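You operate a simulated robot arm through the tools that you are given. There is no shell and no other tool.

You are at the controls of a simulated two-armed robot. One attempt, no reset.

Task
Clear winder A's top guides: tension down to 10 cN, disc into the dispenser, eye into the tray.
Fine: slacken before the arm swings aside; stand the eye up; leave the arm aside and the knob at free.

The check looks at the end state, three seconds after you hand in, the way a careful person would. Anything else that was tipped, shoved, dropped, spilled or broken makes it a failure.

Robot
Two 7-joint arms with fingered hands on one trunk that stands fixed in place. Base frame: the origin is at the foot of the trunk, x ahead of it, y to its left, z up. Units: cm, degrees, N and s.
The left shoulder is at [7, 13.9, 113.3], the right one opposite. With the tool pointing down near the work surface each hand reaches from about 44 to 84 cm from the base axis, measured 20 degrees to its own side. Payload 3.9 kg a hand.
The TCP of each hand is the grasp point between the finger pads, 2.9 cm short of the fingertips. In the tool frame z runs along the fingers and y along their closing line. The gripper opens to 10 cm. The gripper's body begins 3.4 cm behind the TCP. The gripper is a hand of 5 fingers: y runs from the thumb to the fingers, the wrist lies at [-1.5, -10.5, -17.7] in the tool frame.
Orientation is that of the tool frame in the base frame, as a unit quaternion [x, y, z, w]. With the fingers straight down and the wrist toward the robot, the tool's x, y and z point along [0, 1, 0], [1, 0, 0] and [0, 0, -1] of the base frame.

Tools
- The arms move only by the tool arm_command. It takes "left_deltas", "right_deltas" or both (then of equal length, played together; a hand with none holds still); each is one flat list of numbers, 6 for each row, row after row: the shift along the base's x, y, z in units of 25 mm (1.0 is 25 mm), then the turn, a rotation vector about the base's x, y, z in units of 6 degrees (1.0 is 6 degrees). In form: [dx, dy, dz, wx, wy, wz, dx, dy, dz, wx, wy, wz, ...]. A call has 1 to 20 rows; each row shifts and turns the commanded pose from where the row before left it. A call with a number of a shift or a turn outside -1 to 1 is refused whole. Each row takes 0.2 s and may step no farther than 5 cm and 8.6 degrees from the row before; otherwise, the whole call is refused. Where a pose cannot be reached the arm comes as near as it can. A force on the tool above 40 N (or 10 N above the force at the start of the call, whichever is more), or a blocked arm, ends the call early, and 0.2 s more pass. In this call time passes only in rows, and 0.2 s behind the last. The reply holds the time, the measured pose of the TCP, the force on the tool along the base axes, the opening and the grip force, in the units named above and with some noise, with the torque about the TCP (base axes, N m) and any sound that the robot's microphone picked up.
- Cameras (640 x 400 px; columns grow to the right, rows downward): "scene" is now at [14.52, -0.53, 147.88]; the picture's right is [-0.05, -1.00, 0.00], its down [-0.33, 0.02, -0.94] and it looks along [0.94, -0.04, -0.33] (base axes); focal length 226 px, centre (320, 200). "left" rides on the left gripper at [-6.6, -8.6, -12.1] in its tool frame; the picture's right is [-0.76, -0.31, 0.58], its down [0.59, -0.70, 0.40] and it looks along [0.28, 0.64, 0.71] (tool axes); focal length 247 px, centre (320, 200). "right" rides on the right gripper at [6.6, -8.6, -12.1] in its tool frame; the picture's right is [-0.76, 0.31, -0.58], its down [-0.59, -0.70, 0.40] and it looks along [-0.28, 0.64, 0.71] (tool axes); focal length 247 px, centre (320, 200). There is no depth. A picture from a camera that has moved, and an enlarged one, comes with that camera's place and axes in the base frame and with its lens.
- snapshot(camera): a new picture of that camera. The clock stands still meanwhile.
- raise_lower(by): slides the trunk up (or, below 0, down) by that many cm; the arms and the scene camera ride with it, the base frame stays. It gives what a move gives, with no picture.
- curl_fingers(index, middle, ring, little, thumb_bend, thumb_turn, hand): sets how far each is bent, from 0 (flat) to 1 (curled in); at 0.3 the hand is open as for a grip, at 0.7 the pads meet at the TCP. One left out holds its place. A second passes; each finger stops where it meets its share of the squeeze, and holds until it gets a number again. It is the only way to open and close the hand. It gives what a move gives, with no picture; readings hold the bend of each and the force on index, middle, ring, little, thumb and palm. thumb_turn goes from beside the hand (0) to across from the fingers (1), as for a grip.
- turn_head(pan, tilt): turns the head with the scene camera to pan (to the left, within 86 degrees either way) and tilt (down, from -29 to 69), counted from straight ahead of the robot. It gives what a move gives.
- enlarge(camera, box): a new picture of the part [left, top, right, bottom] of that camera's present view, enlarged. The clock stands still meanwhile.
- sign_off(): hands the job in; it is judged then, once.

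Places have to be worked out from the pictures, the camera data and where the tool is seen. Open the grippers and draw the arms clear of the work before you hand the job in, unless the task says otherwise.

The tools are called by a JSON object that holds its "api" and its "payload". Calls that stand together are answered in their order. arm_command: Moves the arms, as the interface text tells. Its arguments: {"type":"object","properties":{"left_deltas":{"type":"array"},"right_deltas":{"type":"array"}},"required":[]} The other tools are called the same way: raise_lower (by) slides the trunk up or down; curl_fingers (index, middle, ring, little, thumb_bend, thumb_turn, hand) moves the fingers one by one; turn_head (pan, tilt) turns the head that bears the scene camera; snapshot (camera) takes a picture; enlarge (camera, box) takes an enlarged picture of a part of a camera's view; sign_off () hands the job in.

At the start:

```text
t: 0.0
left_tool_pos: [34.87, 11.27, 141.83]
left_tcp_rot: [0.741, 0.671, 0.0, 0.0]
left_contact_force: [0.0, -0.2, -0.1]
left_moment: [0.0, -0.01, 0.0]
left_grip_width: 10.01
left_grasp_force: 0.1
left_shape: jaw
left_bend: [0.3, 0.3, 0.3, 0.3, 0.3, 0.98]
left_finger forces: [0.1, 0.0, 0.0, 0.0, 0.0, 0.0]
right_tool_pos: [44.63, -27.34, 132.18]
right_tcp_rot: [0.741, 0.672, 0.0, 0.0]
right_contact_force: [-0.4, 0.1, -0.5]
right_moment: [-0.02, -0.02, 0.02]
right_grip_width: 9.99
right_grasp_force: 0.0
right_shape: jaw
right_bend: [0.3, 0.3, 0.3, 0.3, 0.3, 0.98]
right_finger forces: [0.0, 0.1, 0.0, 0.0, 0.0, 0.1]
trunk travel left (down, up): [-77.5, 6.5]
head pan, tilt: [-2.6, 19.4]
```

scene: 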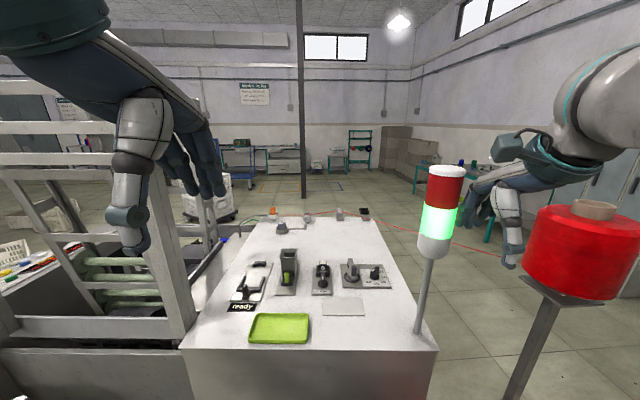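
right: 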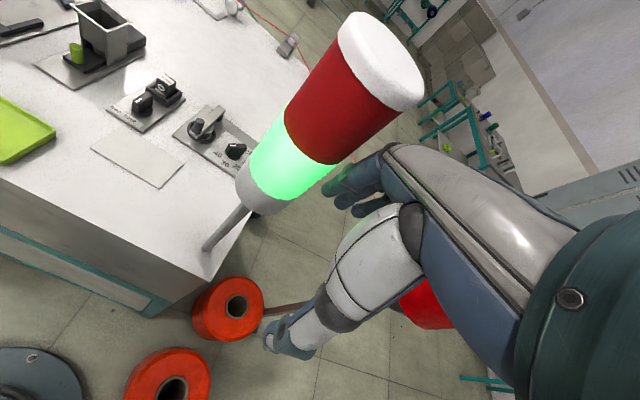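
left: 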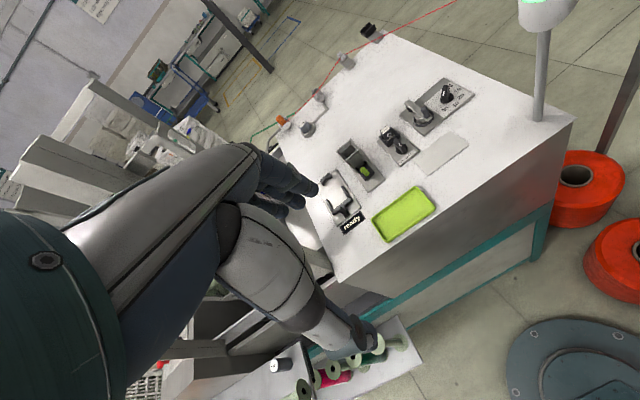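

The pictures show a bench with several small fixtures ahead; I'll zoom in on them to identify the knob, disc, eye, dispenser and tray.

{"api": "enlarge", "payload": {"camera": "scene", "box": [220, 240, 320, 320]}}

{"api": "enlarge", "payload": {"camera": "scene", "box": [300, 240, 400, 320]}}

{"api": "enlarge", "payload": {"camera": "scene", "box": [180, 190, 440, 360]}}

{"api": "enlarge", "payload": {"camera": "right", "box": [0, 0, 300, 200]}}

{"api": "enlarge", "payload": {"camera": "left", "box": [300, 60, 500, 260]}}

```text
5.00 times, centred on (270, 280) of scene
camera zoom: at [14.52, -0.53, 147.88], right [-0.05, -1.0, 0.0], down [-0.33, 0.02, -0.94], along [0.94, -0.04, -0.33], focal length 1129 px, centre (570, -200)
```

zoom: 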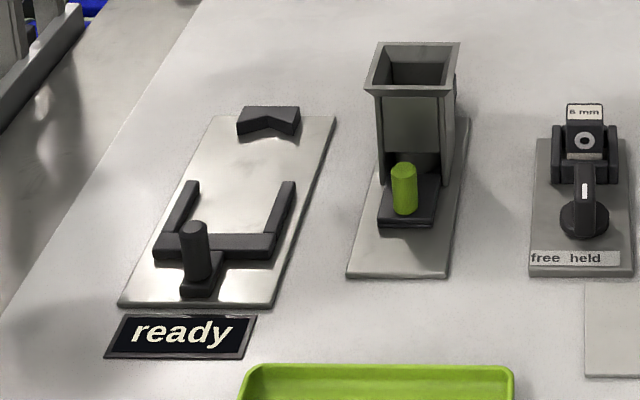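

```text
5.00 times, centred on (350, 280) of scene
camera zoom: at [14.52, -0.53, 147.88], right [-0.05, -1.0, 0.0], down [-0.33, 0.02, -0.94], along [0.94, -0.04, -0.33], focal length 1129 px, centre (170, -200)
```

zoom: 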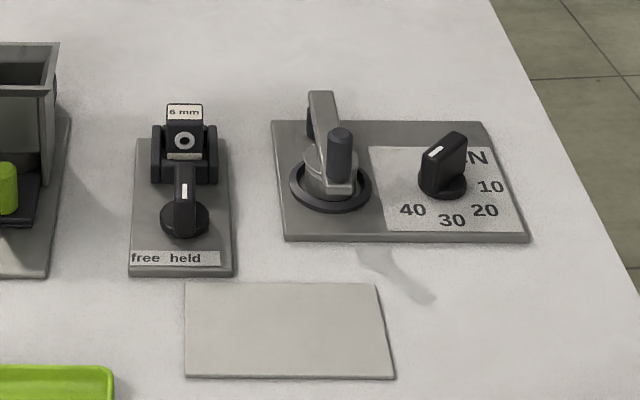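

```text
2.35 times, centred on (310, 275) of scene
camera zoom: at [14.52, -0.53, 147.88], right [-0.05, -1.0, 0.0], down [-0.33, 0.02, -0.94], along [0.94, -0.04, -0.33], focal length 531 px, centre (344, 24)
```

zoom: 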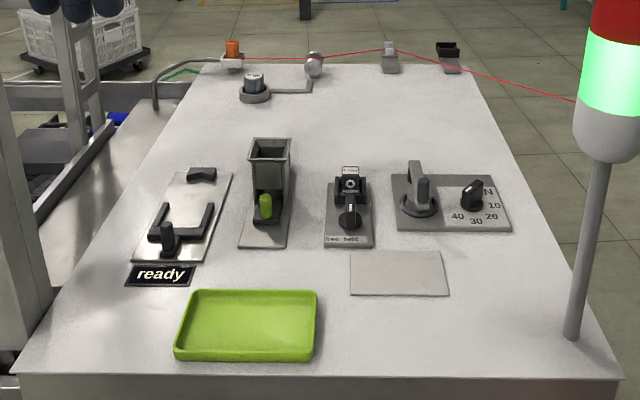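

```text
2.00 times, centred on (150, 100) of right
camera zoom: at [36.71, -19.96, 144.1], right [0.23, -0.78, 0.58], down [-0.76, -0.52, -0.4], along [0.61, -0.34, -0.71], focal length 494 px, centre (660, 400)
```

zoom: 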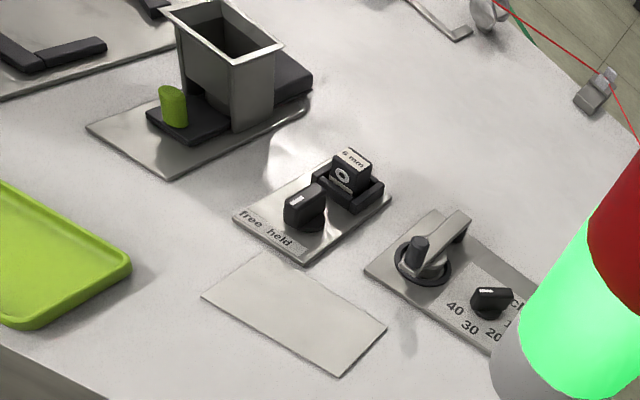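

```text
2.00 times, centred on (400, 160) of left
camera zoom: at [25.63, 5.66, 153.76], right [-0.38, -0.72, -0.58], down [-0.64, 0.66, -0.4], along [0.67, 0.22, -0.71], focal length 494 px, centre (160, 280)
```

zoom: 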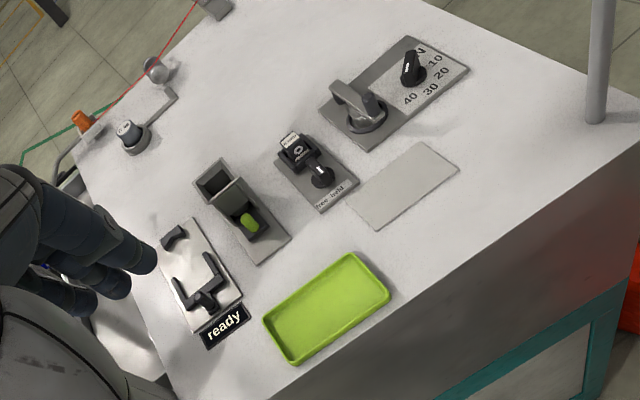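

The fixtures sit near x 62–72 on a bench top at about z 104; I take tighter enlargements to read the knobs, the disc, the eye and the dispenser.

{"api": "enlarge", "payload": {"camera": "scene", "box": [338, 254, 378, 292]}}

{"api": "enlarge", "payload": {"camera": "scene", "box": [364, 256, 394, 290]}}

{"api": "enlarge", "payload": {"camera": "scene", "box": [304, 256, 340, 298]}}

{"api": "enlarge", "payload": {"camera": "left", "box": [330, 120, 420, 190]}}

{"api": "enlarge", "payload": {"camera": "left", "box": [390, 70, 480, 140]}}

{"api": "enlarge", "payload": {"camera": "right", "box": [160, 90, 270, 170]}}

{"api": "enlarge", "payload": {"camera": "scene", "box": [240, 200, 390, 245]}}

```text
10.53 times, centred on (358, 273) of scene
camera zoom: at [14.52, -0.53, 147.88], right [-0.05, -1.0, 0.0], down [-0.33, 0.02, -0.94], along [0.94, -0.04, -0.33], focal length 2377 px, centre (-80, -568)
```

zoom: 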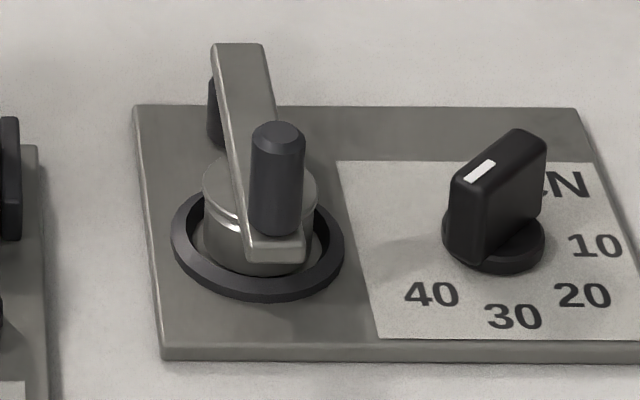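

```text
11.76 times, centred on (379, 273) of scene
camera zoom: at [14.52, -0.53, 147.88], right [-0.05, -1.0, 0.0], down [-0.33, 0.02, -0.94], along [0.94, -0.04, -0.33], focal length 2657 px, centre (-374, -659)
```

zoom: 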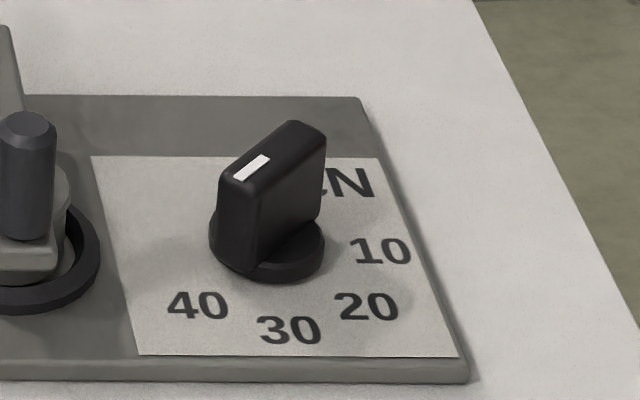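

```text
9.52 times, centred on (322, 277) of scene
camera zoom: at [14.52, -0.53, 147.88], right [-0.05, -1.0, 0.0], down [-0.33, 0.02, -0.94], along [0.94, -0.04, -0.33], focal length 2151 px, centre (301, -533)
```

zoom: 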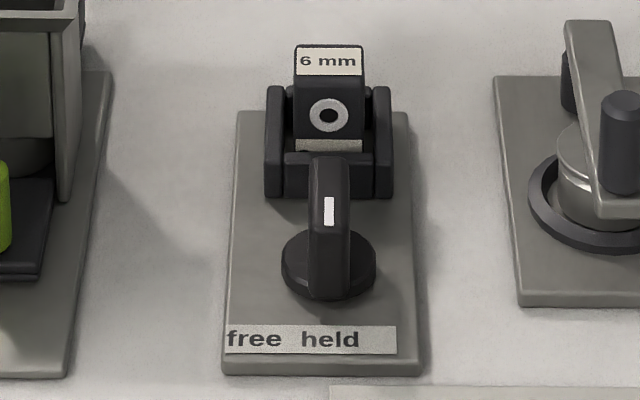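

```text
5.71 times, centred on (375, 155) of left
camera zoom: at [25.63, 5.66, 153.76], right [-0.38, -0.72, -0.58], down [-0.64, 0.66, -0.4], along [0.67, 0.22, -0.71], focal length 1411 px, centre (6, 457)
```

zoom: 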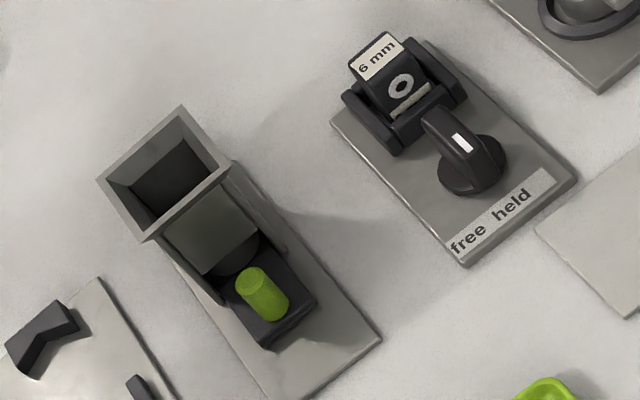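

```text
5.71 times, centred on (435, 105) of left
camera zoom: at [25.63, 5.66, 153.76], right [-0.38, -0.72, -0.58], down [-0.64, 0.66, -0.4], along [0.67, 0.22, -0.71], focal length 1411 px, centre (-337, 743)
```

zoom: 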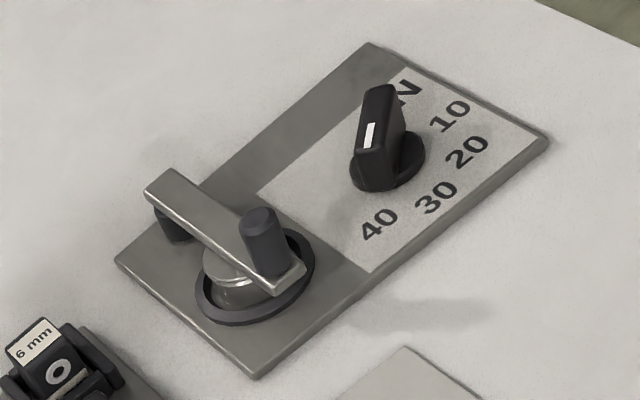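

```text
5.00 times, centred on (215, 130) of right
camera zoom: at [36.71, -19.96, 144.1], right [0.23, -0.78, 0.58], down [-0.76, -0.52, -0.4], along [0.61, -0.34, -0.71], focal length 1235 px, centre (845, 550)
```

zoom: 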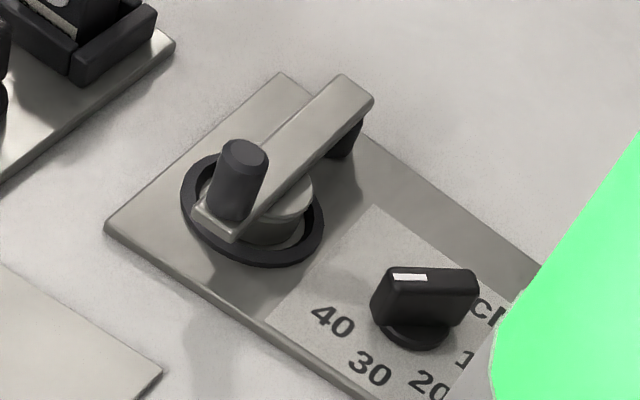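

```text
4.27 times, centred on (315, 222) of scene
camera zoom: at [14.52, -0.53, 147.88], right [-0.05, -1.0, 0.0], down [-0.33, 0.02, -0.94], along [0.94, -0.04, -0.33], focal length 964 px, centre (341, 104)
```

zoom: 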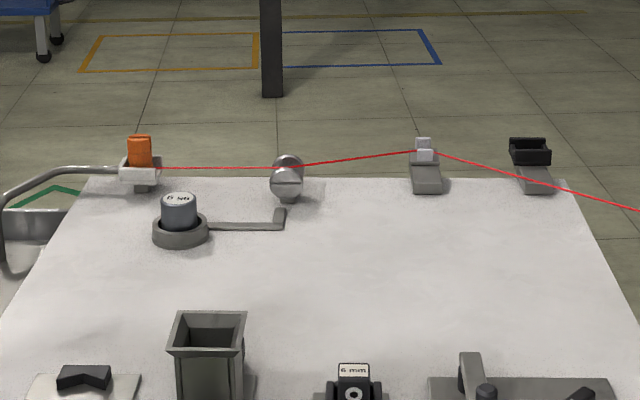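

The tension pointer stands at 40 and the eye knob at "held"; the arm pivots at its far post and covers a silver disc. I now look at my own hand's geometry and the rear and remaining fixtures.

{"api": "enlarge", "payload": {"camera": "left", "box": [210, 130, 410, 370]}}

{"api": "enlarge", "payload": {"camera": "scene", "box": [90, 60, 250, 270]}}

{"api": "enlarge", "payload": {"camera": "scene", "box": [268, 240, 312, 300]}}

{"api": "enlarge", "payload": {"camera": "scene", "box": [265, 205, 320, 240]}}

```text
1.67 times, centred on (310, 250) of left
camera zoom: at [25.63, 5.66, 153.76], right [-0.38, -0.72, -0.58], down [-0.64, 0.66, -0.4], along [0.67, 0.22, -0.71], focal length 412 px, centre (337, 117)
```

zoom: 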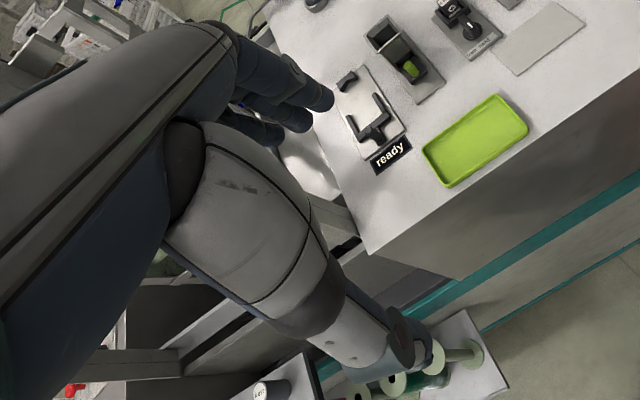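

```text
1.90 times, centred on (170, 165) of scene
camera zoom: at [14.52, -0.53, 147.88], right [-0.05, -1.0, 0.0], down [-0.33, 0.02, -0.94], along [0.94, -0.04, -0.33], focal length 430 px, centre (606, 267)
```

zoom: 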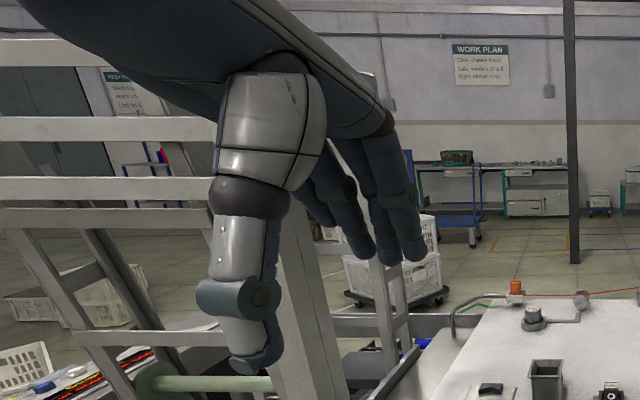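

```text
6.67 times, centred on (290, 270) of scene
camera zoom: at [14.52, -0.53, 147.88], right [-0.05, -1.0, 0.0], down [-0.33, 0.02, -0.94], along [0.94, -0.04, -0.33], focal length 1506 px, centre (520, -267)
```

zoom: 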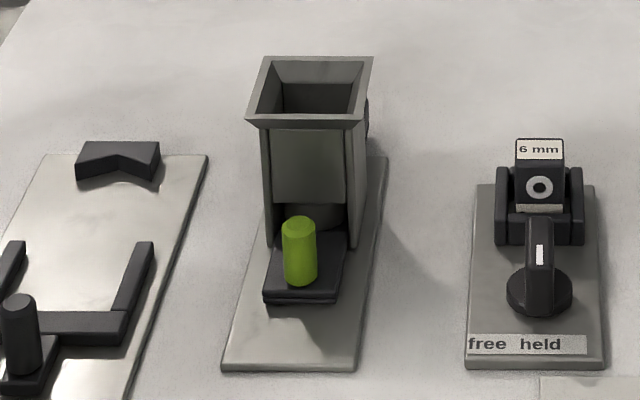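

```text
11.43 times, centred on (292, 222) of scene
camera zoom: at [14.52, -0.53, 147.88], right [-0.05, -1.0, 0.0], down [-0.33, 0.02, -0.94], along [0.94, -0.04, -0.33], focal length 2581 px, centre (634, -57)
```

zoom: 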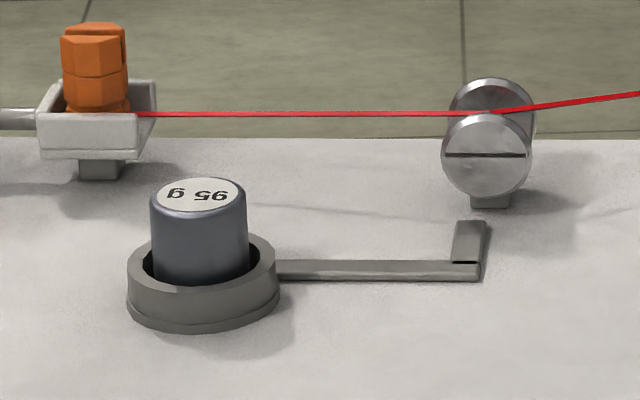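

There are wall signs that may identify winder A and its rules; I read them by enlarging.

{"api": "enlarge", "payload": {"camera": "scene", "box": [236, 78, 274, 108]}}

{"api": "enlarge", "payload": {"camera": "scene", "box": [50, 90, 90, 125]}}

{"api": "enlarge", "payload": {"camera": "scene", "box": [0, 230, 110, 330]}}

{"api": "enlarge", "payload": {"camera": "scene", "box": [400, 150, 640, 400]}}

```text
13.33 times, centred on (255, 93) of scene
camera zoom: at [14.52, -0.53, 147.88], right [-0.05, -1.0, 0.0], down [-0.33, 0.02, -0.94], along [0.94, -0.04, -0.33], focal length 3011 px, centre (1187, 1627)
```

zoom: 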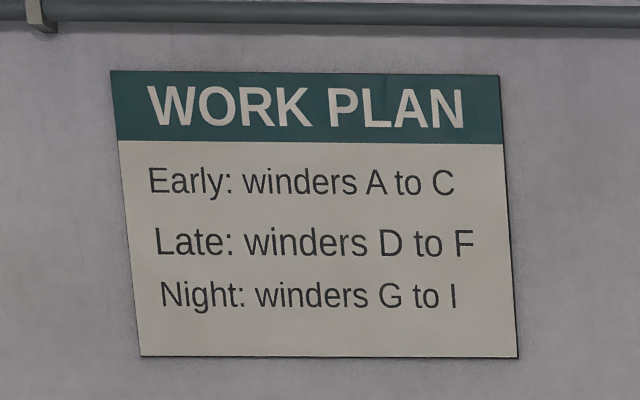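

```text
11.43 times, centred on (70, 108) of scene
camera zoom: at [14.52, -0.53, 147.88], right [-0.05, -1.0, 0.0], down [-0.33, 0.02, -0.94], along [0.94, -0.04, -0.33], focal length 2581 px, centre (3177, 1257)
```

zoom: 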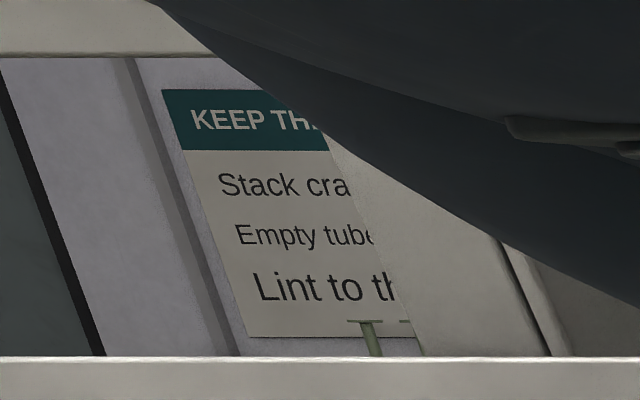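

```text
4.00 times, centred on (55, 280) of scene
camera zoom: at [14.52, -0.53, 147.88], right [-0.05, -1.0, 0.0], down [-0.33, 0.02, -0.94], along [0.94, -0.04, -0.33], focal length 903 px, centre (1380, -120)
```

zoom: 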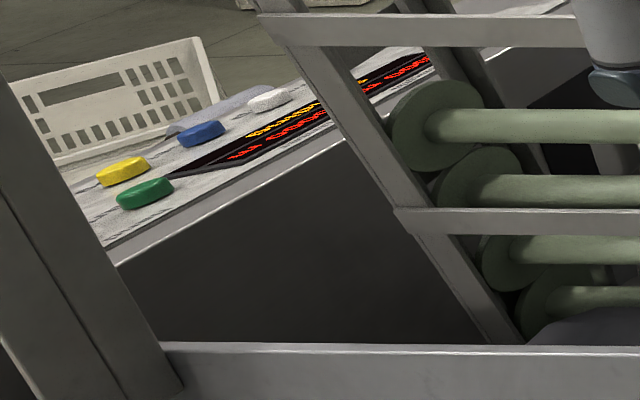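

```text
1.60 times, centred on (520, 275) of scene
camera zoom: at [14.52, -0.53, 147.88], right [-0.05, -1.0, 0.0], down [-0.33, 0.02, -0.94], along [0.94, -0.04, -0.33], focal length 361 px, centre (0, 80)
```

zoom: 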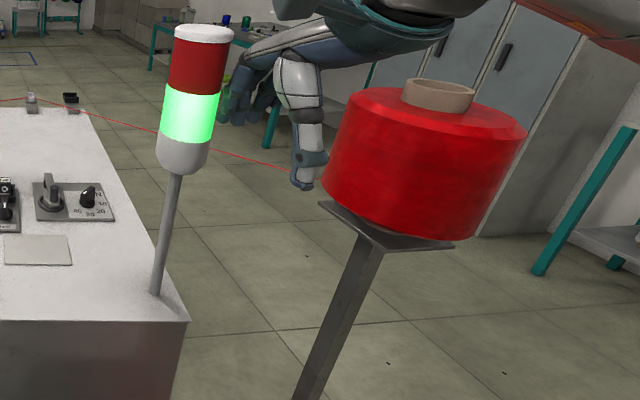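

Signs are no help beyond confirming context. I now try a pointing hand shape (thumb and index closed, the rest curled) in free space and look at it.

{"api": "curl_fingers", "payload": {"hand": "left", "index": 0.7, "middle": 1.0, "ring": 1.0, "little": 1.0, "thumb_bend": 0.7}}

{"api": "enlarge", "payload": {"camera": "left", "box": [210, 130, 410, 370]}}

{"api": "enlarge", "payload": {"camera": "scene", "box": [90, 60, 250, 270]}}

```text
t: 1.0
left_tool_pos: [34.72, 11.35, 141.76]
left_tcp_rot: [0.741, 0.671, 0.0, 0.0]
left_contact_force: [-0.3, -0.9, 0.7]
left_moment: [0.01, -0.02, 0.01]
left_grip_width: 0.15
left_grasp_force: 0.1
left_shape: fingers
left_bend: [0.7, 1.0, 1.0, 1.0, 0.7, 0.98]
left_finger forces: [0.0, 0.0, 0.1, 0.1, 0.0, 0.0]
right_tool_pos: [44.65, -27.41, 132.05]
right_tcp_rot: [0.741, 0.672, 0.0, 0.0]
right_contact_force: [-0.4, 0.0, -0.4]
right_moment: [0.04, 0.02, -0.02]
right_grip_width: 9.98
right_grasp_force: 0.0
right_shape: jaw
right_bend: [0.3, 0.3, 0.3, 0.3, 0.3, 0.98]
right_finger forces: [0.0, 0.0, 0.0, 0.0, 0.0, 0.0]
trunk travel left (down, up): [-77.5, 6.5]
head pan, tilt: [-2.6, 19.4]
```

```text
1.67 times, centred on (310, 250) of left
camera zoom: at [25.63, 5.66, 153.77], right [-0.38, -0.72, -0.58], down [-0.64, 0.66, -0.4], along [0.67, 0.22, -0.71], focal length 412 px, centre (337, 117)
```

zoom: 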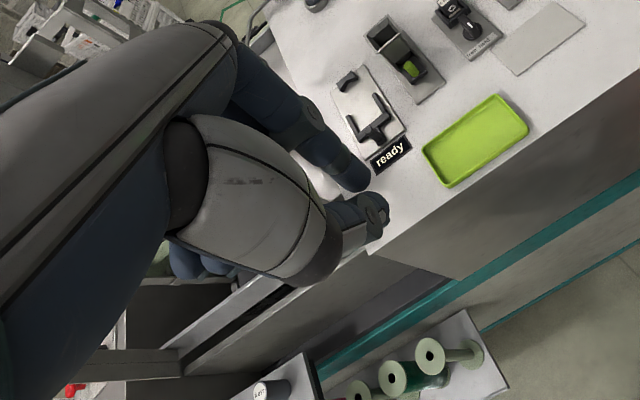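

```text
1.90 times, centred on (170, 165) of scene
camera zoom: at [14.52, -0.53, 147.88], right [-0.05, -1.0, 0.0], down [-0.33, 0.02, -0.94], along [0.94, -0.04, -0.33], focal length 430 px, centre (606, 267)
```

zoom: 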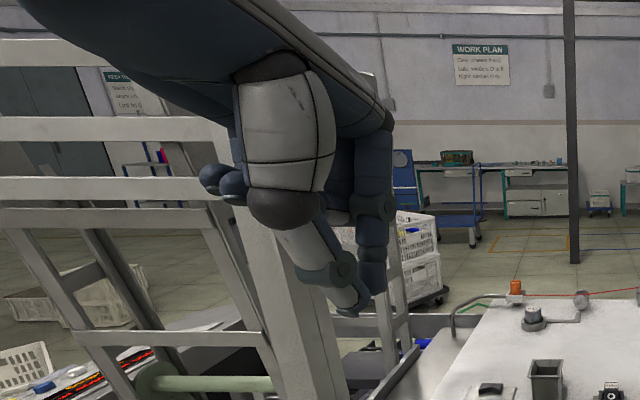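

The beak shape works: thumb and index tips meet below the TCP with the other fingers tucked. I move the left hand part way over the bench to look closer.

{"api": "arm_command", "payload": {"left_deltas": [1, -0.4, -0.3, 0, 0, 0, 1, -0.4, -0.3, 0, 0, 0, 1, -0.4, -0.3, 0, 0, 0, 1, -0.4, -0.3, 0, 0, 0, 1, -0.6, -0.3, 0, 0, 0, 1, -0.6, -0.3, 0, 0, 0]}}

{"api": "snapshot", "payload": {"camera": "left"}}

{"api": "snapshot", "payload": {"camera": "scene"}}

```text
t: 2.4
left_tool_pos: [49.95, 4.29, 137.16]
left_tcp_rot: [0.741, 0.671, 0.0, 0.0]
left_contact_force: [0.5, -0.2, -0.3]
left_moment: [0.0, 0.01, 0.0]
left_grip_width: 0.16
left_grasp_force: 0.1
left_shape: fingers
left_bend: [0.7, 1.0, 1.0, 1.0, 0.7, 0.98]
left_finger forces: [0.1, 0.0, 0.0, 0.0, 0.0, 0.0]
right_tool_pos: [44.71, -27.48, 131.92]
right_tcp_rot: [0.741, 0.671, 0.0, -0.002]
right_contact_force: [0.0, 0.6, 0.1]
right_moment: [-0.01, 0.02, 0.01]
right_grip_width: 9.96
right_grasp_force: 0.1
right_shape: jaw
right_bend: [0.3, 0.3, 0.3, 0.3, 0.3, 0.98]
right_finger forces: [0.0, 0.0, 0.0, 0.0, 0.0, 0.0]
trunk travel left (down, up): [-77.5, 6.5]
head pan, tilt: [-2.6, 19.4]
```

```text
taken
camera left: at [40.76, -1.47, 149.23], right [-0.38, -0.72, -0.58], down [-0.64, 0.66, -0.4], along [0.67, 0.22, -0.71], focal length 247 px, centre (320, 200)
```

left: 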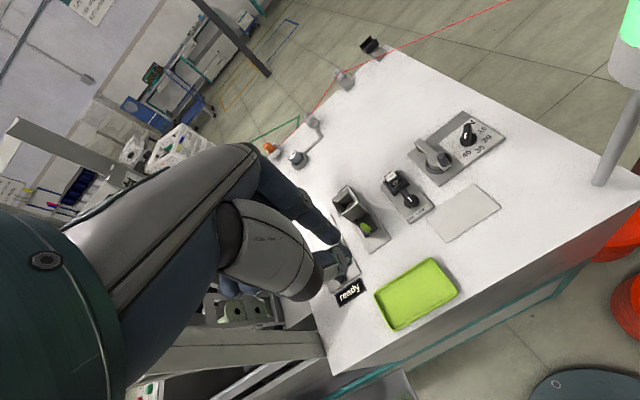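

```text
taken
camera scene: at [14.65, -0.7, 147.86], right [-0.05, -1.0, 0.0], down [-0.33, 0.02, -0.94], along [0.94, -0.04, -0.33], focal length 226 px, centre (320, 200)
```

scene: 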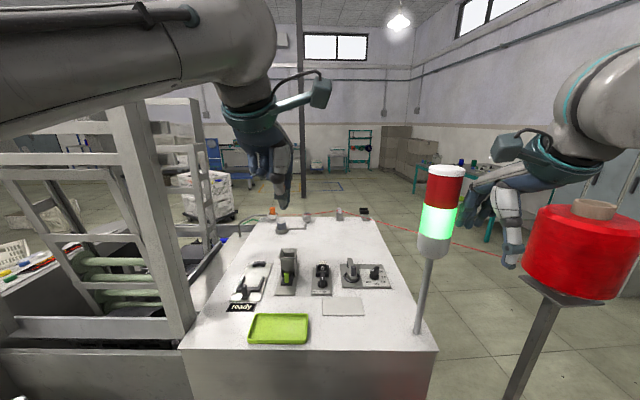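

The hand is over the bench with clear room. I enlarge the tension unit and eye holder from this new angle to triangulate precisely.

{"api": "enlarge", "payload": {"camera": "left", "box": [405, 105, 505, 185]}}

{"api": "enlarge", "payload": {"camera": "left", "box": [330, 150, 450, 250]}}

{"api": "enlarge", "payload": {"camera": "scene", "box": [336, 252, 396, 292]}}

```text
5.00 times, centred on (455, 145) of left
camera zoom: at [40.76, -1.47, 149.23], right [-0.38, -0.72, -0.58], down [-0.64, 0.66, -0.4], along [0.67, 0.22, -0.71], focal length 1235 px, centre (-355, 475)
```

zoom: 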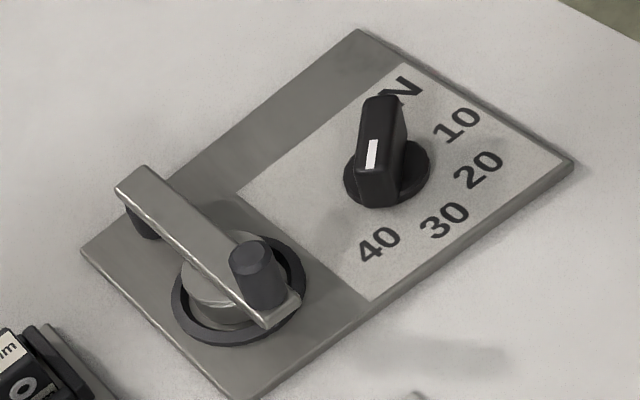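

```text
4.00 times, centred on (390, 200) of left
camera zoom: at [40.76, -1.47, 149.23], right [-0.38, -0.72, -0.58], down [-0.64, 0.66, -0.4], along [0.67, 0.22, -0.71], focal length 988 px, centre (40, 200)
```

zoom: 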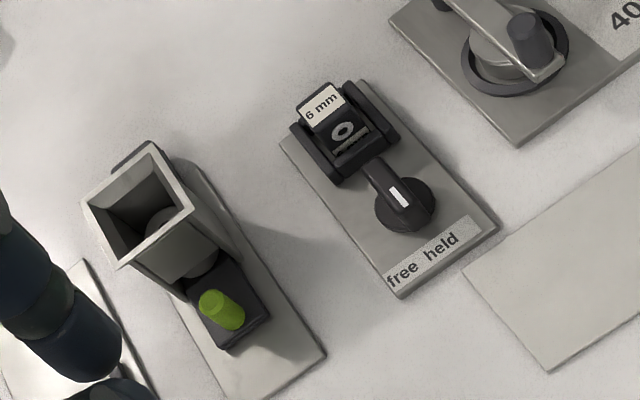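

```text
10.00 times, centred on (366, 272) of scene
camera zoom: at [14.65, -0.7, 147.86], right [-0.05, -1.0, 0.0], down [-0.33, 0.02, -0.94], along [0.94, -0.04, -0.33], focal length 2258 px, centre (-140, -520)
```

zoom: 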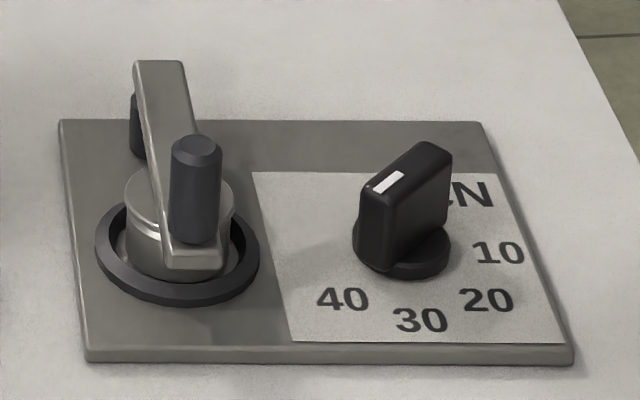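

Triangulating gives: tension knob axis ≈ (68.1, −18.85), mark at ≈141° (40), "10" at ≈270° (toward −y); disc ≈ (68.2, −12.3); arm pivot ≈ (72.8, −12.6) with handle ≈ (64.8, −11.9, top 111.5); eye knob ≈ (65.75, −3.7). I bring the left hand above the gap beside the tension knob, watching the signal tower.

{"api": "arm_command", "payload": {"left_deltas": [0.744, -0.9, -0.7, 0, 0, 0, 0.744, -0.9, -0.7, 0, 0, 0, 0.744, -0.9, -0.7, 0, 0, 0, 0.744, -0.9, -0.7, 0, 0, 0, 0.744, -0.9, -0.7, 0, 0, 0, 0.744, -0.9, -0.7, 0, 0, 0]}}

{"api": "snapshot", "payload": {"camera": "scene"}}

{"api": "snapshot", "payload": {"camera": "left"}}

{"api": "snapshot", "payload": {"camera": "right"}}

```text
t: 3.8
left_tool_pos: [61.08, -8.92, 127.56]
left_tcp_rot: [0.74, 0.673, -0.001, 0.008]
left_contact_force: [0.3, -0.3, -0.6]
left_moment: [-0.01, 0.01, 0.01]
left_grip_width: 0.18
left_grasp_force: 0.2
left_shape: fingers
left_bend: [0.7, 1.0, 1.0, 1.0, 0.7, 0.98]
left_finger forces: [0.0, 0.1, 0.0, 0.0, 0.0, 0.1]
right_tool_pos: [44.78, -27.39, 132.08]
right_tcp_rot: [0.741, 0.671, -0.001, 0.0]
right_contact_force: [0.2, -0.7, -0.9]
right_moment: [0.02, 0.0, -0.02]
right_grip_width: 9.98
right_grasp_force: 0.1
right_shape: jaw
right_bend: [0.3, 0.3, 0.3, 0.3, 0.3, 0.98]
right_finger forces: [0.0, 0.1, 0.0, 0.0, 0.1, 0.1]
trunk travel left (down, up): [-77.5, 6.5]
head pan, tilt: [-2.6, 19.4]
```

```text
taken
camera scene: at [14.66, -0.63, 147.87], right [-0.05, -1.0, 0.0], down [-0.33, 0.02, -0.94], along [0.94, -0.04, -0.33], focal length 226 px, centre (320, 200)
```

scene: 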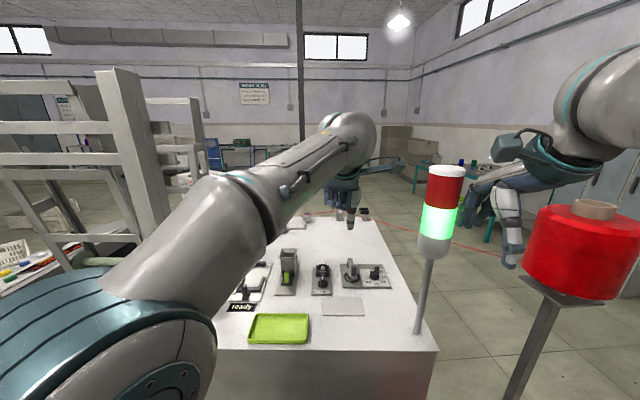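

```text
taken
camera left: at [51.86, -14.52, 139.51], right [-0.37, -0.73, -0.57], down [-0.64, 0.65, -0.41], along [0.67, 0.21, -0.71], focal length 247 px, centre (320, 200)
```

left: 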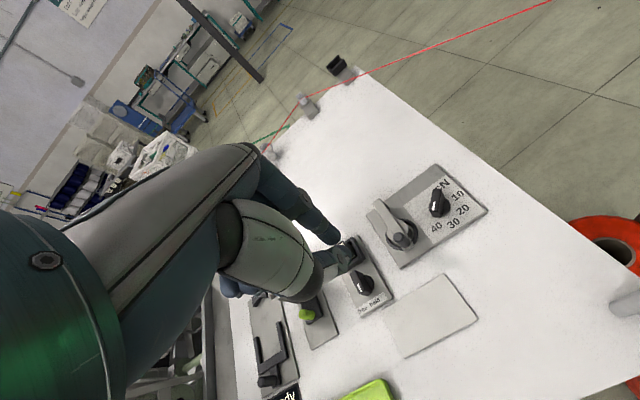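

```text
taken
camera right: at [36.86, -20.06, 144.05], right [0.23, -0.78, 0.58], down [-0.76, -0.52, -0.4], along [0.61, -0.34, -0.71], focal length 247 px, centre (320, 200)
```

right: 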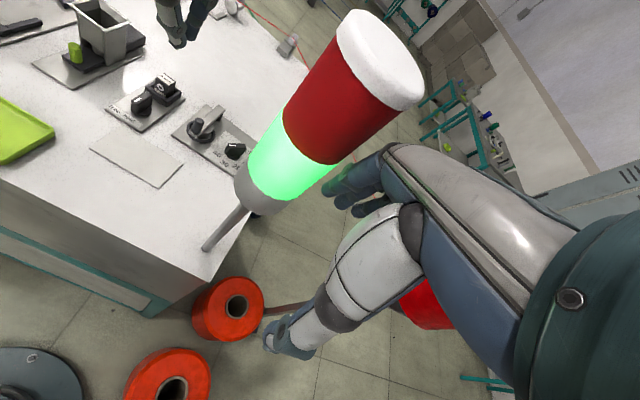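

The left arm comes in high with the tower well clear. I continue to just above the gap beside the tension knob.

{"api": "arm_command", "payload": {"left_deltas": [0.562, -0.71, -0.95, 0, 0, 0, 0.562, -0.71, -0.95, 0, 0, 0, 0.562, -0.71, -0.95, 0, 0, 0, 0.562, -0.71, -0.95, 0, 0, 0]}}

{"api": "snapshot", "payload": {"camera": "left"}}

{"api": "enlarge", "payload": {"camera": "right", "box": [100, 0, 300, 180]}}

{"api": "enlarge", "payload": {"camera": "scene", "box": [300, 180, 420, 300]}}

```text
t: 4.8
left_tool_pos: [63.63, -14.32, 119.26]
left_tcp_rot: [0.748, 0.664, 0.008, 0.001]
left_contact_force: [-0.1, 0.3, 0.6]
left_moment: [-0.04, 0.0, -0.02]
left_grip_width: 0.11
left_grasp_force: 0.1
left_shape: fingers
left_bend: [0.7, 1.0, 1.0, 1.0, 0.7, 0.98]
left_finger forces: [0.0, 0.0, 0.1, 0.0, 0.0, 0.0]
left hand out of reach, approached as far as the arm can: row 3, 4
right_tool_pos: [44.52, -27.03, 132.2]
right_tcp_rot: [0.741, 0.672, 0.0, 0.001]
right_contact_force: [0.4, 0.4, -0.2]
right_moment: [-0.03, -0.01, 0.0]
right_grip_width: 9.98
right_grasp_force: 0.1
right_shape: jaw
right_bend: [0.3, 0.3, 0.3, 0.3, 0.3, 0.98]
right_finger forces: [0.0, 0.0, 0.1, 0.0, 0.1, 0.0]
trunk travel left (down, up): [-77.5, 6.5]
head pan, tilt: [-2.6, 19.4]
```

```text
taken
camera left: at [54.24, -19.98, 131.05], right [-0.39, -0.71, -0.59], down [-0.62, 0.67, -0.4], along [0.68, 0.21, -0.7], focal length 247 px, centre (320, 200)
```

left: 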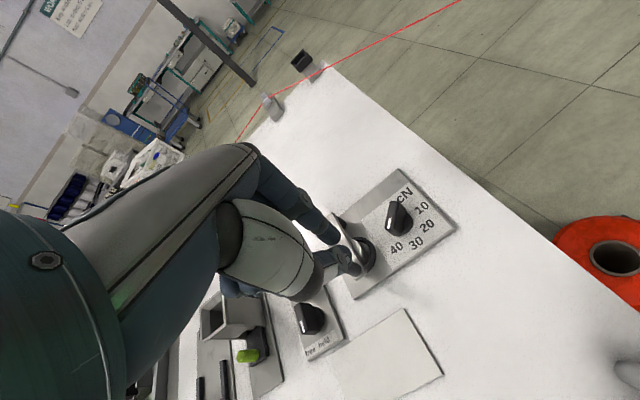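

```text
2.22 times, centred on (200, 90) of right
camera zoom: at [36.65, -19.61, 144.18], right [0.23, -0.78, 0.58], down [-0.76, -0.52, -0.4], along [0.61, -0.35, -0.71], focal length 549 px, centre (587, 444)
```

zoom: 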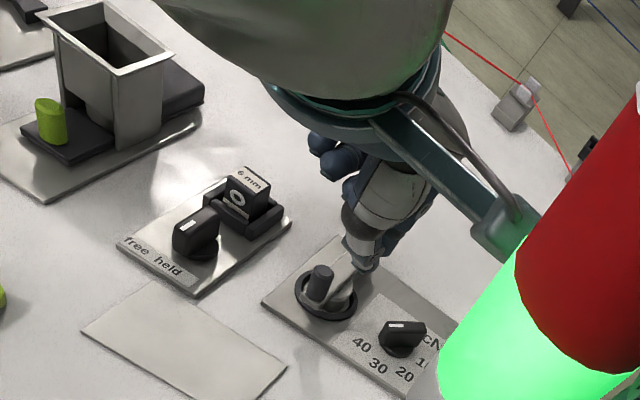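

```text
3.33 times, centred on (360, 240) of scene
camera zoom: at [14.46, -0.18, 147.89], right [-0.04, -1.0, 0.0], down [-0.33, 0.01, -0.94], along [0.94, -0.04, -0.33], focal length 753 px, centre (187, 67)
```

zoom: 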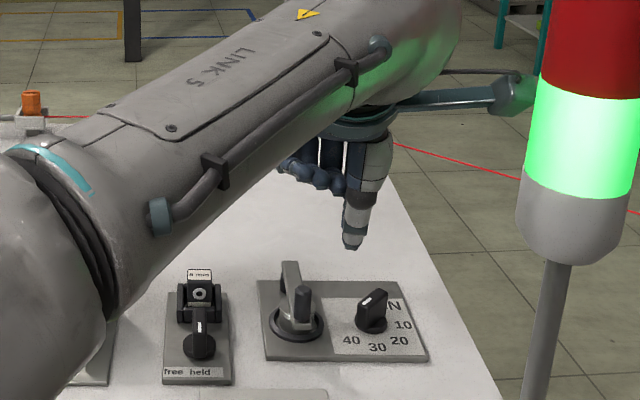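

Rows 3–4 ran out of reach at this height. Raising the trunk brings the shoulder nearer wrist height and extends the reach, so I raise it 6 cm.

{"api": "raise_lower", "payload": {"by": 6}}

{"api": "snapshot", "payload": {"camera": "scene"}}

{"api": "snapshot", "payload": {"camera": "right"}}

```text
t: 5.8
left_tool_pos: [63.92, -14.42, 124.92]
left_tcp_rot: [0.746, 0.666, 0.006, -0.002]
left_contact_force: [-0.5, -0.5, 0.6]
left_moment: [-0.03, -0.02, -0.01]
left_grip_width: 0.16
left_grasp_force: 0.1
left_shape: fingers
left_bend: [0.7, 1.0, 1.0, 1.0, 0.7, 0.98]
left_finger forces: [0.0, 0.0, 0.0, 0.0, 0.1, 0.0]
right_tool_pos: [44.7, -27.42, 137.99]
right_tcp_rot: [0.741, 0.672, 0.0, 0.0]
right_contact_force: [0.8, 0.1, -0.3]
right_moment: [0.0, -0.01, 0.01]
right_grip_width: 10.02
right_grasp_force: 0.1
right_shape: jaw
right_bend: [0.3, 0.3, 0.3, 0.3, 0.3, 0.98]
right_finger forces: [0.0, 0.0, 0.1, 0.0, 0.0, 0.0]
trunk travel left (down, up): [-83.5, 0.5]
head pan, tilt: [-2.6, 19.4]
```

```text
taken
camera scene: at [14.59, -0.58, 153.87], right [-0.05, -1.0, 0.0], down [-0.33, 0.02, -0.94], along [0.94, -0.04, -0.33], focal length 226 px, centre (320, 200)
```

scene: 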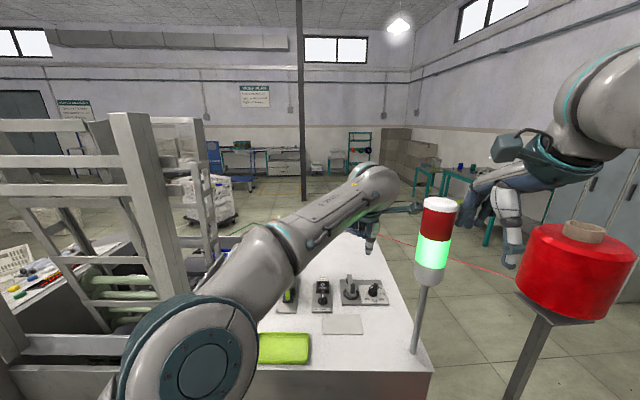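

```text
taken
camera right: at [36.79, -20.01, 150.08], right [0.23, -0.78, 0.58], down [-0.76, -0.52, -0.4], along [0.61, -0.34, -0.71], focal length 247 px, centre (320, 200)
```

right: 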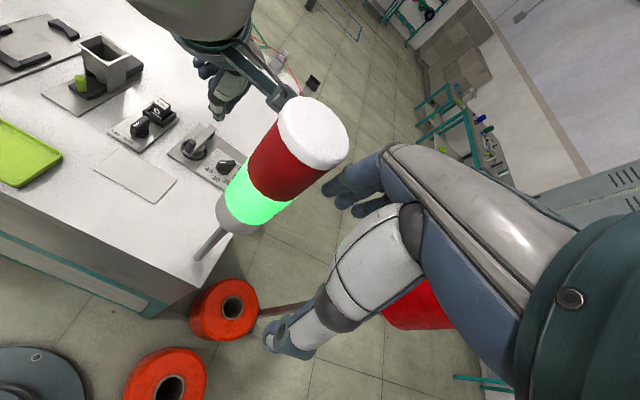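

The bracket of the left camera passes near the lamp, so I descend while moving away from it, and check how the commanded pose responds.

{"api": "arm_command", "payload": {"left_deltas": [0.35, 0.0, -0.9, 0, 0, 0, 0.35, -0.2, -0.9, 0, 0, 0, 0.3, -0.2, -0.9, 0, 0, 0]}}

{"api": "enlarge", "payload": {"camera": "right", "box": [140, 50, 300, 210]}}

{"api": "enlarge", "payload": {"camera": "scene", "box": [320, 200, 440, 310]}}

{"api": "snapshot", "payload": {"camera": "left"}}

```text
t: 6.6
left_tool_pos: [67.17, -14.19, 118.77]
left_tcp_rot: [0.74, 0.672, 0.001, 0.005]
left_contact_force: [0.0, 0.0, 0.3]
left_moment: [0.0, 0.04, -0.02]
left_grip_width: 0.14
left_grasp_force: 0.0
left_shape: fingers
left_bend: [0.7, 1.0, 1.0, 1.0, 0.7, 0.98]
left_finger forces: [0.0, 0.0, 0.0, 0.0, 0.1, 0.1]
right_tool_pos: [44.71, -27.28, 138.05]
right_tcp_rot: [0.741, 0.672, 0.0, 0.0]
right_contact_force: [0.0, 1.3, -0.1]
right_moment: [0.0, 0.01, 0.01]
right_grip_width: 10.0
right_grasp_force: 0.0
right_shape: jaw
right_bend: [0.3, 0.3, 0.3, 0.3, 0.3, 0.98]
right_finger forces: [0.1, 0.0, 0.1, 0.0, 0.1, 0.0]
trunk travel left (down, up): [-83.5, 0.5]
head pan, tilt: [-2.6, 19.4]
```

```text
2.50 times, centred on (220, 130) of right
camera zoom: at [36.79, -19.92, 150.09], right [0.23, -0.78, 0.58], down [-0.76, -0.52, -0.4], along [0.61, -0.34, -0.71], focal length 617 px, centre (570, 375)
```

zoom: 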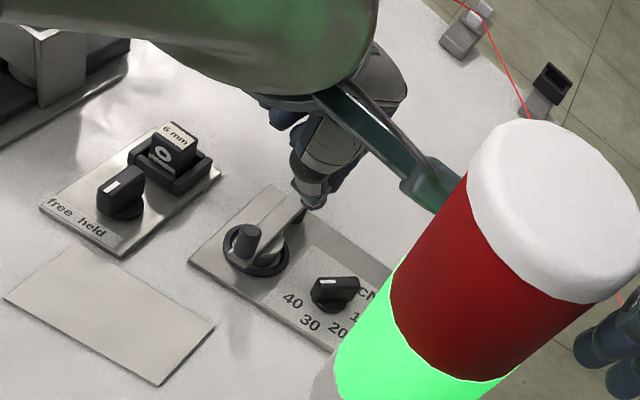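

```text
3.64 times, centred on (380, 255) of scene
camera zoom: at [14.59, -0.48, 153.87], right [-0.05, -1.0, 0.0], down [-0.33, 0.01, -0.94], along [0.94, -0.04, -0.33], focal length 821 px, centre (102, 0)
```

zoom: 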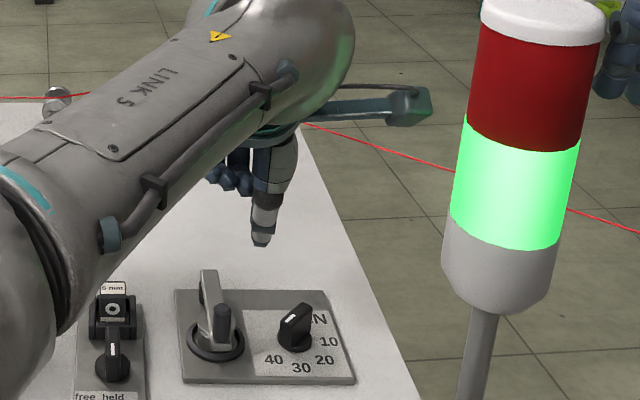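

```text
taken
camera left: at [57.91, -19.89, 130.77], right [-0.37, -0.73, -0.57], down [-0.64, 0.65, -0.41], along [0.67, 0.22, -0.71], focal length 247 px, centre (320, 200)
```

left: 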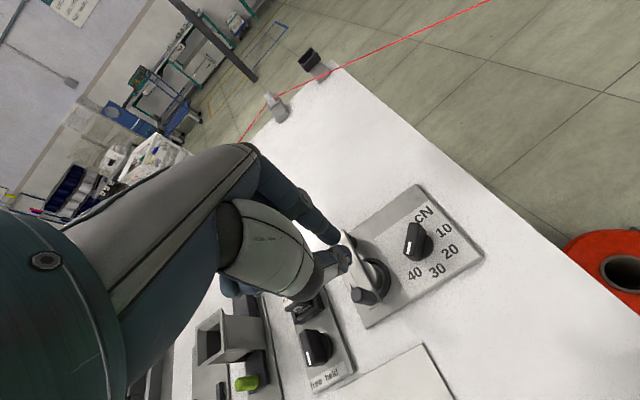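

Now reachable. I shift the beak to the gap line (y ≈ −16) and lower half way, then check alignment.

{"api": "arm_command", "payload": {"left_deltas": [-0.1, -0.36, -0.5, 0, 0, 0, -0.1, -0.36, -0.6, 0, 0, 0, 0, 0, -0.5, 0, 0, 0]}}

{"api": "enlarge", "payload": {"camera": "left", "box": [280, 160, 480, 320]}}

{"api": "enlarge", "payload": {"camera": "scene", "box": [340, 240, 420, 310]}}

```text
t: 7.4
left_tool_pos: [66.3, -16.61, 114.74]
left_tcp_rot: [0.743, 0.67, 0.004, 0.003]
left_contact_force: [-0.1, 1.0, 0.5]
left_moment: [0.0, -0.02, 0.0]
left_grip_width: 0.14
left_grasp_force: 0.0
left_shape: fingers
left_bend: [0.7, 1.0, 1.0, 1.0, 0.7, 0.98]
left_finger forces: [0.1, 0.1, 0.0, 0.0, 0.0, 0.0]
right_tool_pos: [44.55, -27.29, 138.17]
right_tcp_rot: [0.741, 0.672, 0.0, 0.0]
right_contact_force: [-0.2, 0.4, 0.4]
right_moment: [0.01, -0.01, 0.01]
right_grip_width: 9.97
right_grasp_force: 0.1
right_shape: jaw
right_bend: [0.3, 0.3, 0.3, 0.3, 0.3, 0.98]
right_finger forces: [0.0, 0.0, 0.0, 0.0, 0.0, 0.0]
trunk travel left (down, up): [-83.5, 0.5]
head pan, tilt: [-2.6, 19.4]
```

```text
2.50 times, centred on (380, 240) of left
camera zoom: at [56.94, -22.23, 126.7], right [-0.38, -0.72, -0.58], down [-0.63, 0.66, -0.41], along [0.68, 0.22, -0.71], focal length 617 px, centre (170, 100)
```

zoom: 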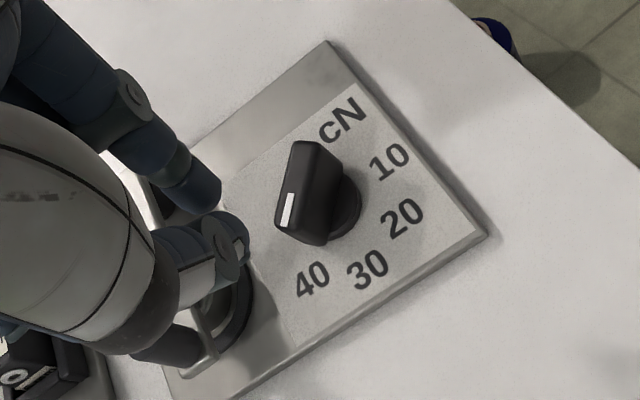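

```text
5.71 times, centred on (380, 275) of scene
camera zoom: at [14.47, -0.51, 153.88], right [-0.05, -1.0, 0.0], down [-0.33, 0.01, -0.94], along [0.94, -0.04, -0.33], focal length 1290 px, centre (-23, -229)
```

zoom: 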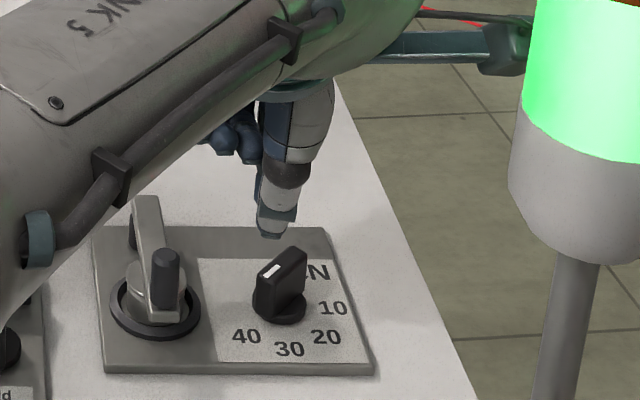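

From this view the index tip is ≈(+0.8, −0.5) and thumb tip ≈(−1.1, −0.6) from the TCP. I shift to TCP ≈ (65.8, −15.2) and lower beside the knob's mark end, tip staying above the plate.

{"api": "arm_command", "payload": {"left_deltas": [-0.1, 0.28, 0, 0, 0, 0, -0.1, 0.28, 0, 0, 0, 0, 0, 0, -0.5, 0, 0, 0, 0, 0, -0.5, 0, 0, 0, 0, 0, -0.5, 0, 0, 0]}}

{"api": "enlarge", "payload": {"camera": "left", "box": [280, 160, 480, 320]}}

{"api": "enlarge", "payload": {"camera": "scene", "box": [340, 240, 420, 310]}}

{"api": "enlarge", "payload": {"camera": "right", "box": [160, 90, 260, 190]}}

```text
t: 8.6
left_tool_pos: [66.16, -14.74, 111.18]
left_tcp_rot: [0.739, 0.674, -0.001, 0.006]
left_contact_force: [-0.2, 0.5, 0.7]
left_moment: [-0.01, 0.01, -0.01]
left_grip_width: 0.13
left_grasp_force: 0.0
left_shape: fingers
left_bend: [0.7, 1.0, 1.0, 1.0, 0.7, 0.98]
left_finger forces: [0.1, 0.0, 0.0, 0.0, 0.1, 0.0]
right_tool_pos: [44.66, -27.48, 138.04]
right_tcp_rot: [0.741, 0.672, -0.001, 0.0]
right_contact_force: [0.2, 1.4, -1.1]
right_moment: [0.02, -0.02, 0.01]
right_grip_width: 10.01
right_grasp_force: 0.0
right_shape: jaw
right_bend: [0.3, 0.3, 0.3, 0.3, 0.3, 0.98]
right_finger forces: [0.1, 0.0, 0.0, 0.0, 0.0, 0.0]
trunk travel left (down, up): [-83.5, 0.5]
head pan, tilt: [-2.6, 19.4]
```

```text
2.50 times, centred on (380, 240) of left
camera zoom: at [57.0, -20.27, 123.19], right [-0.37, -0.73, -0.57], down [-0.64, 0.65, -0.41], along [0.67, 0.22, -0.71], focal length 617 px, centre (170, 100)
```

zoom: 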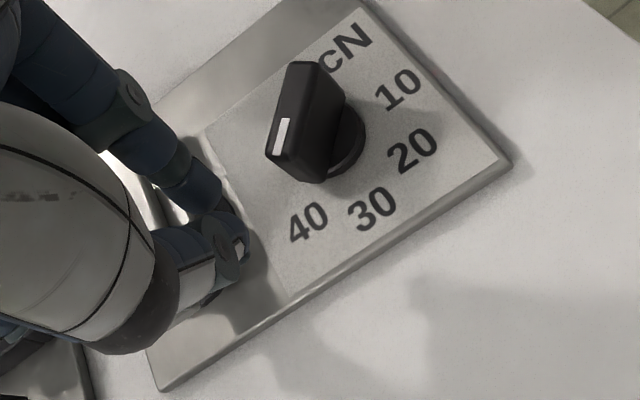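

```text
5.71 times, centred on (380, 275) of scene
camera zoom: at [14.51, -0.57, 153.88], right [-0.05, -1.0, 0.0], down [-0.33, 0.02, -0.94], along [0.94, -0.04, -0.33], focal length 1290 px, centre (-23, -229)
```

zoom: 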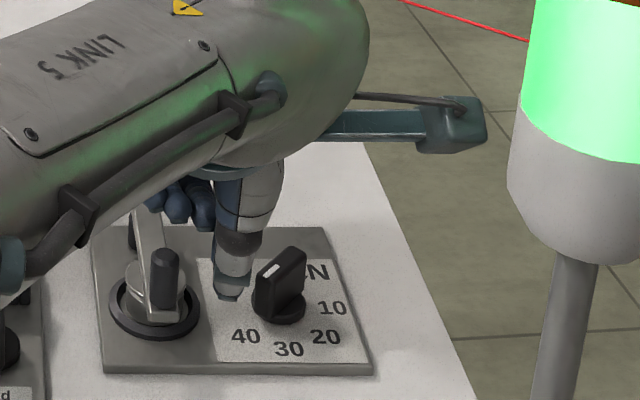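

```text
4.00 times, centred on (210, 140) of right
camera zoom: at [36.7, -20.01, 150.1], right [0.23, -0.78, 0.58], down [-0.76, -0.52, -0.4], along [0.61, -0.34, -0.71], focal length 988 px, centre (760, 440)
```

zoom: 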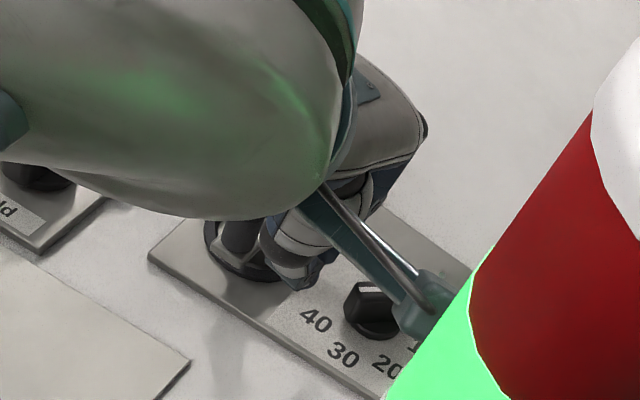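

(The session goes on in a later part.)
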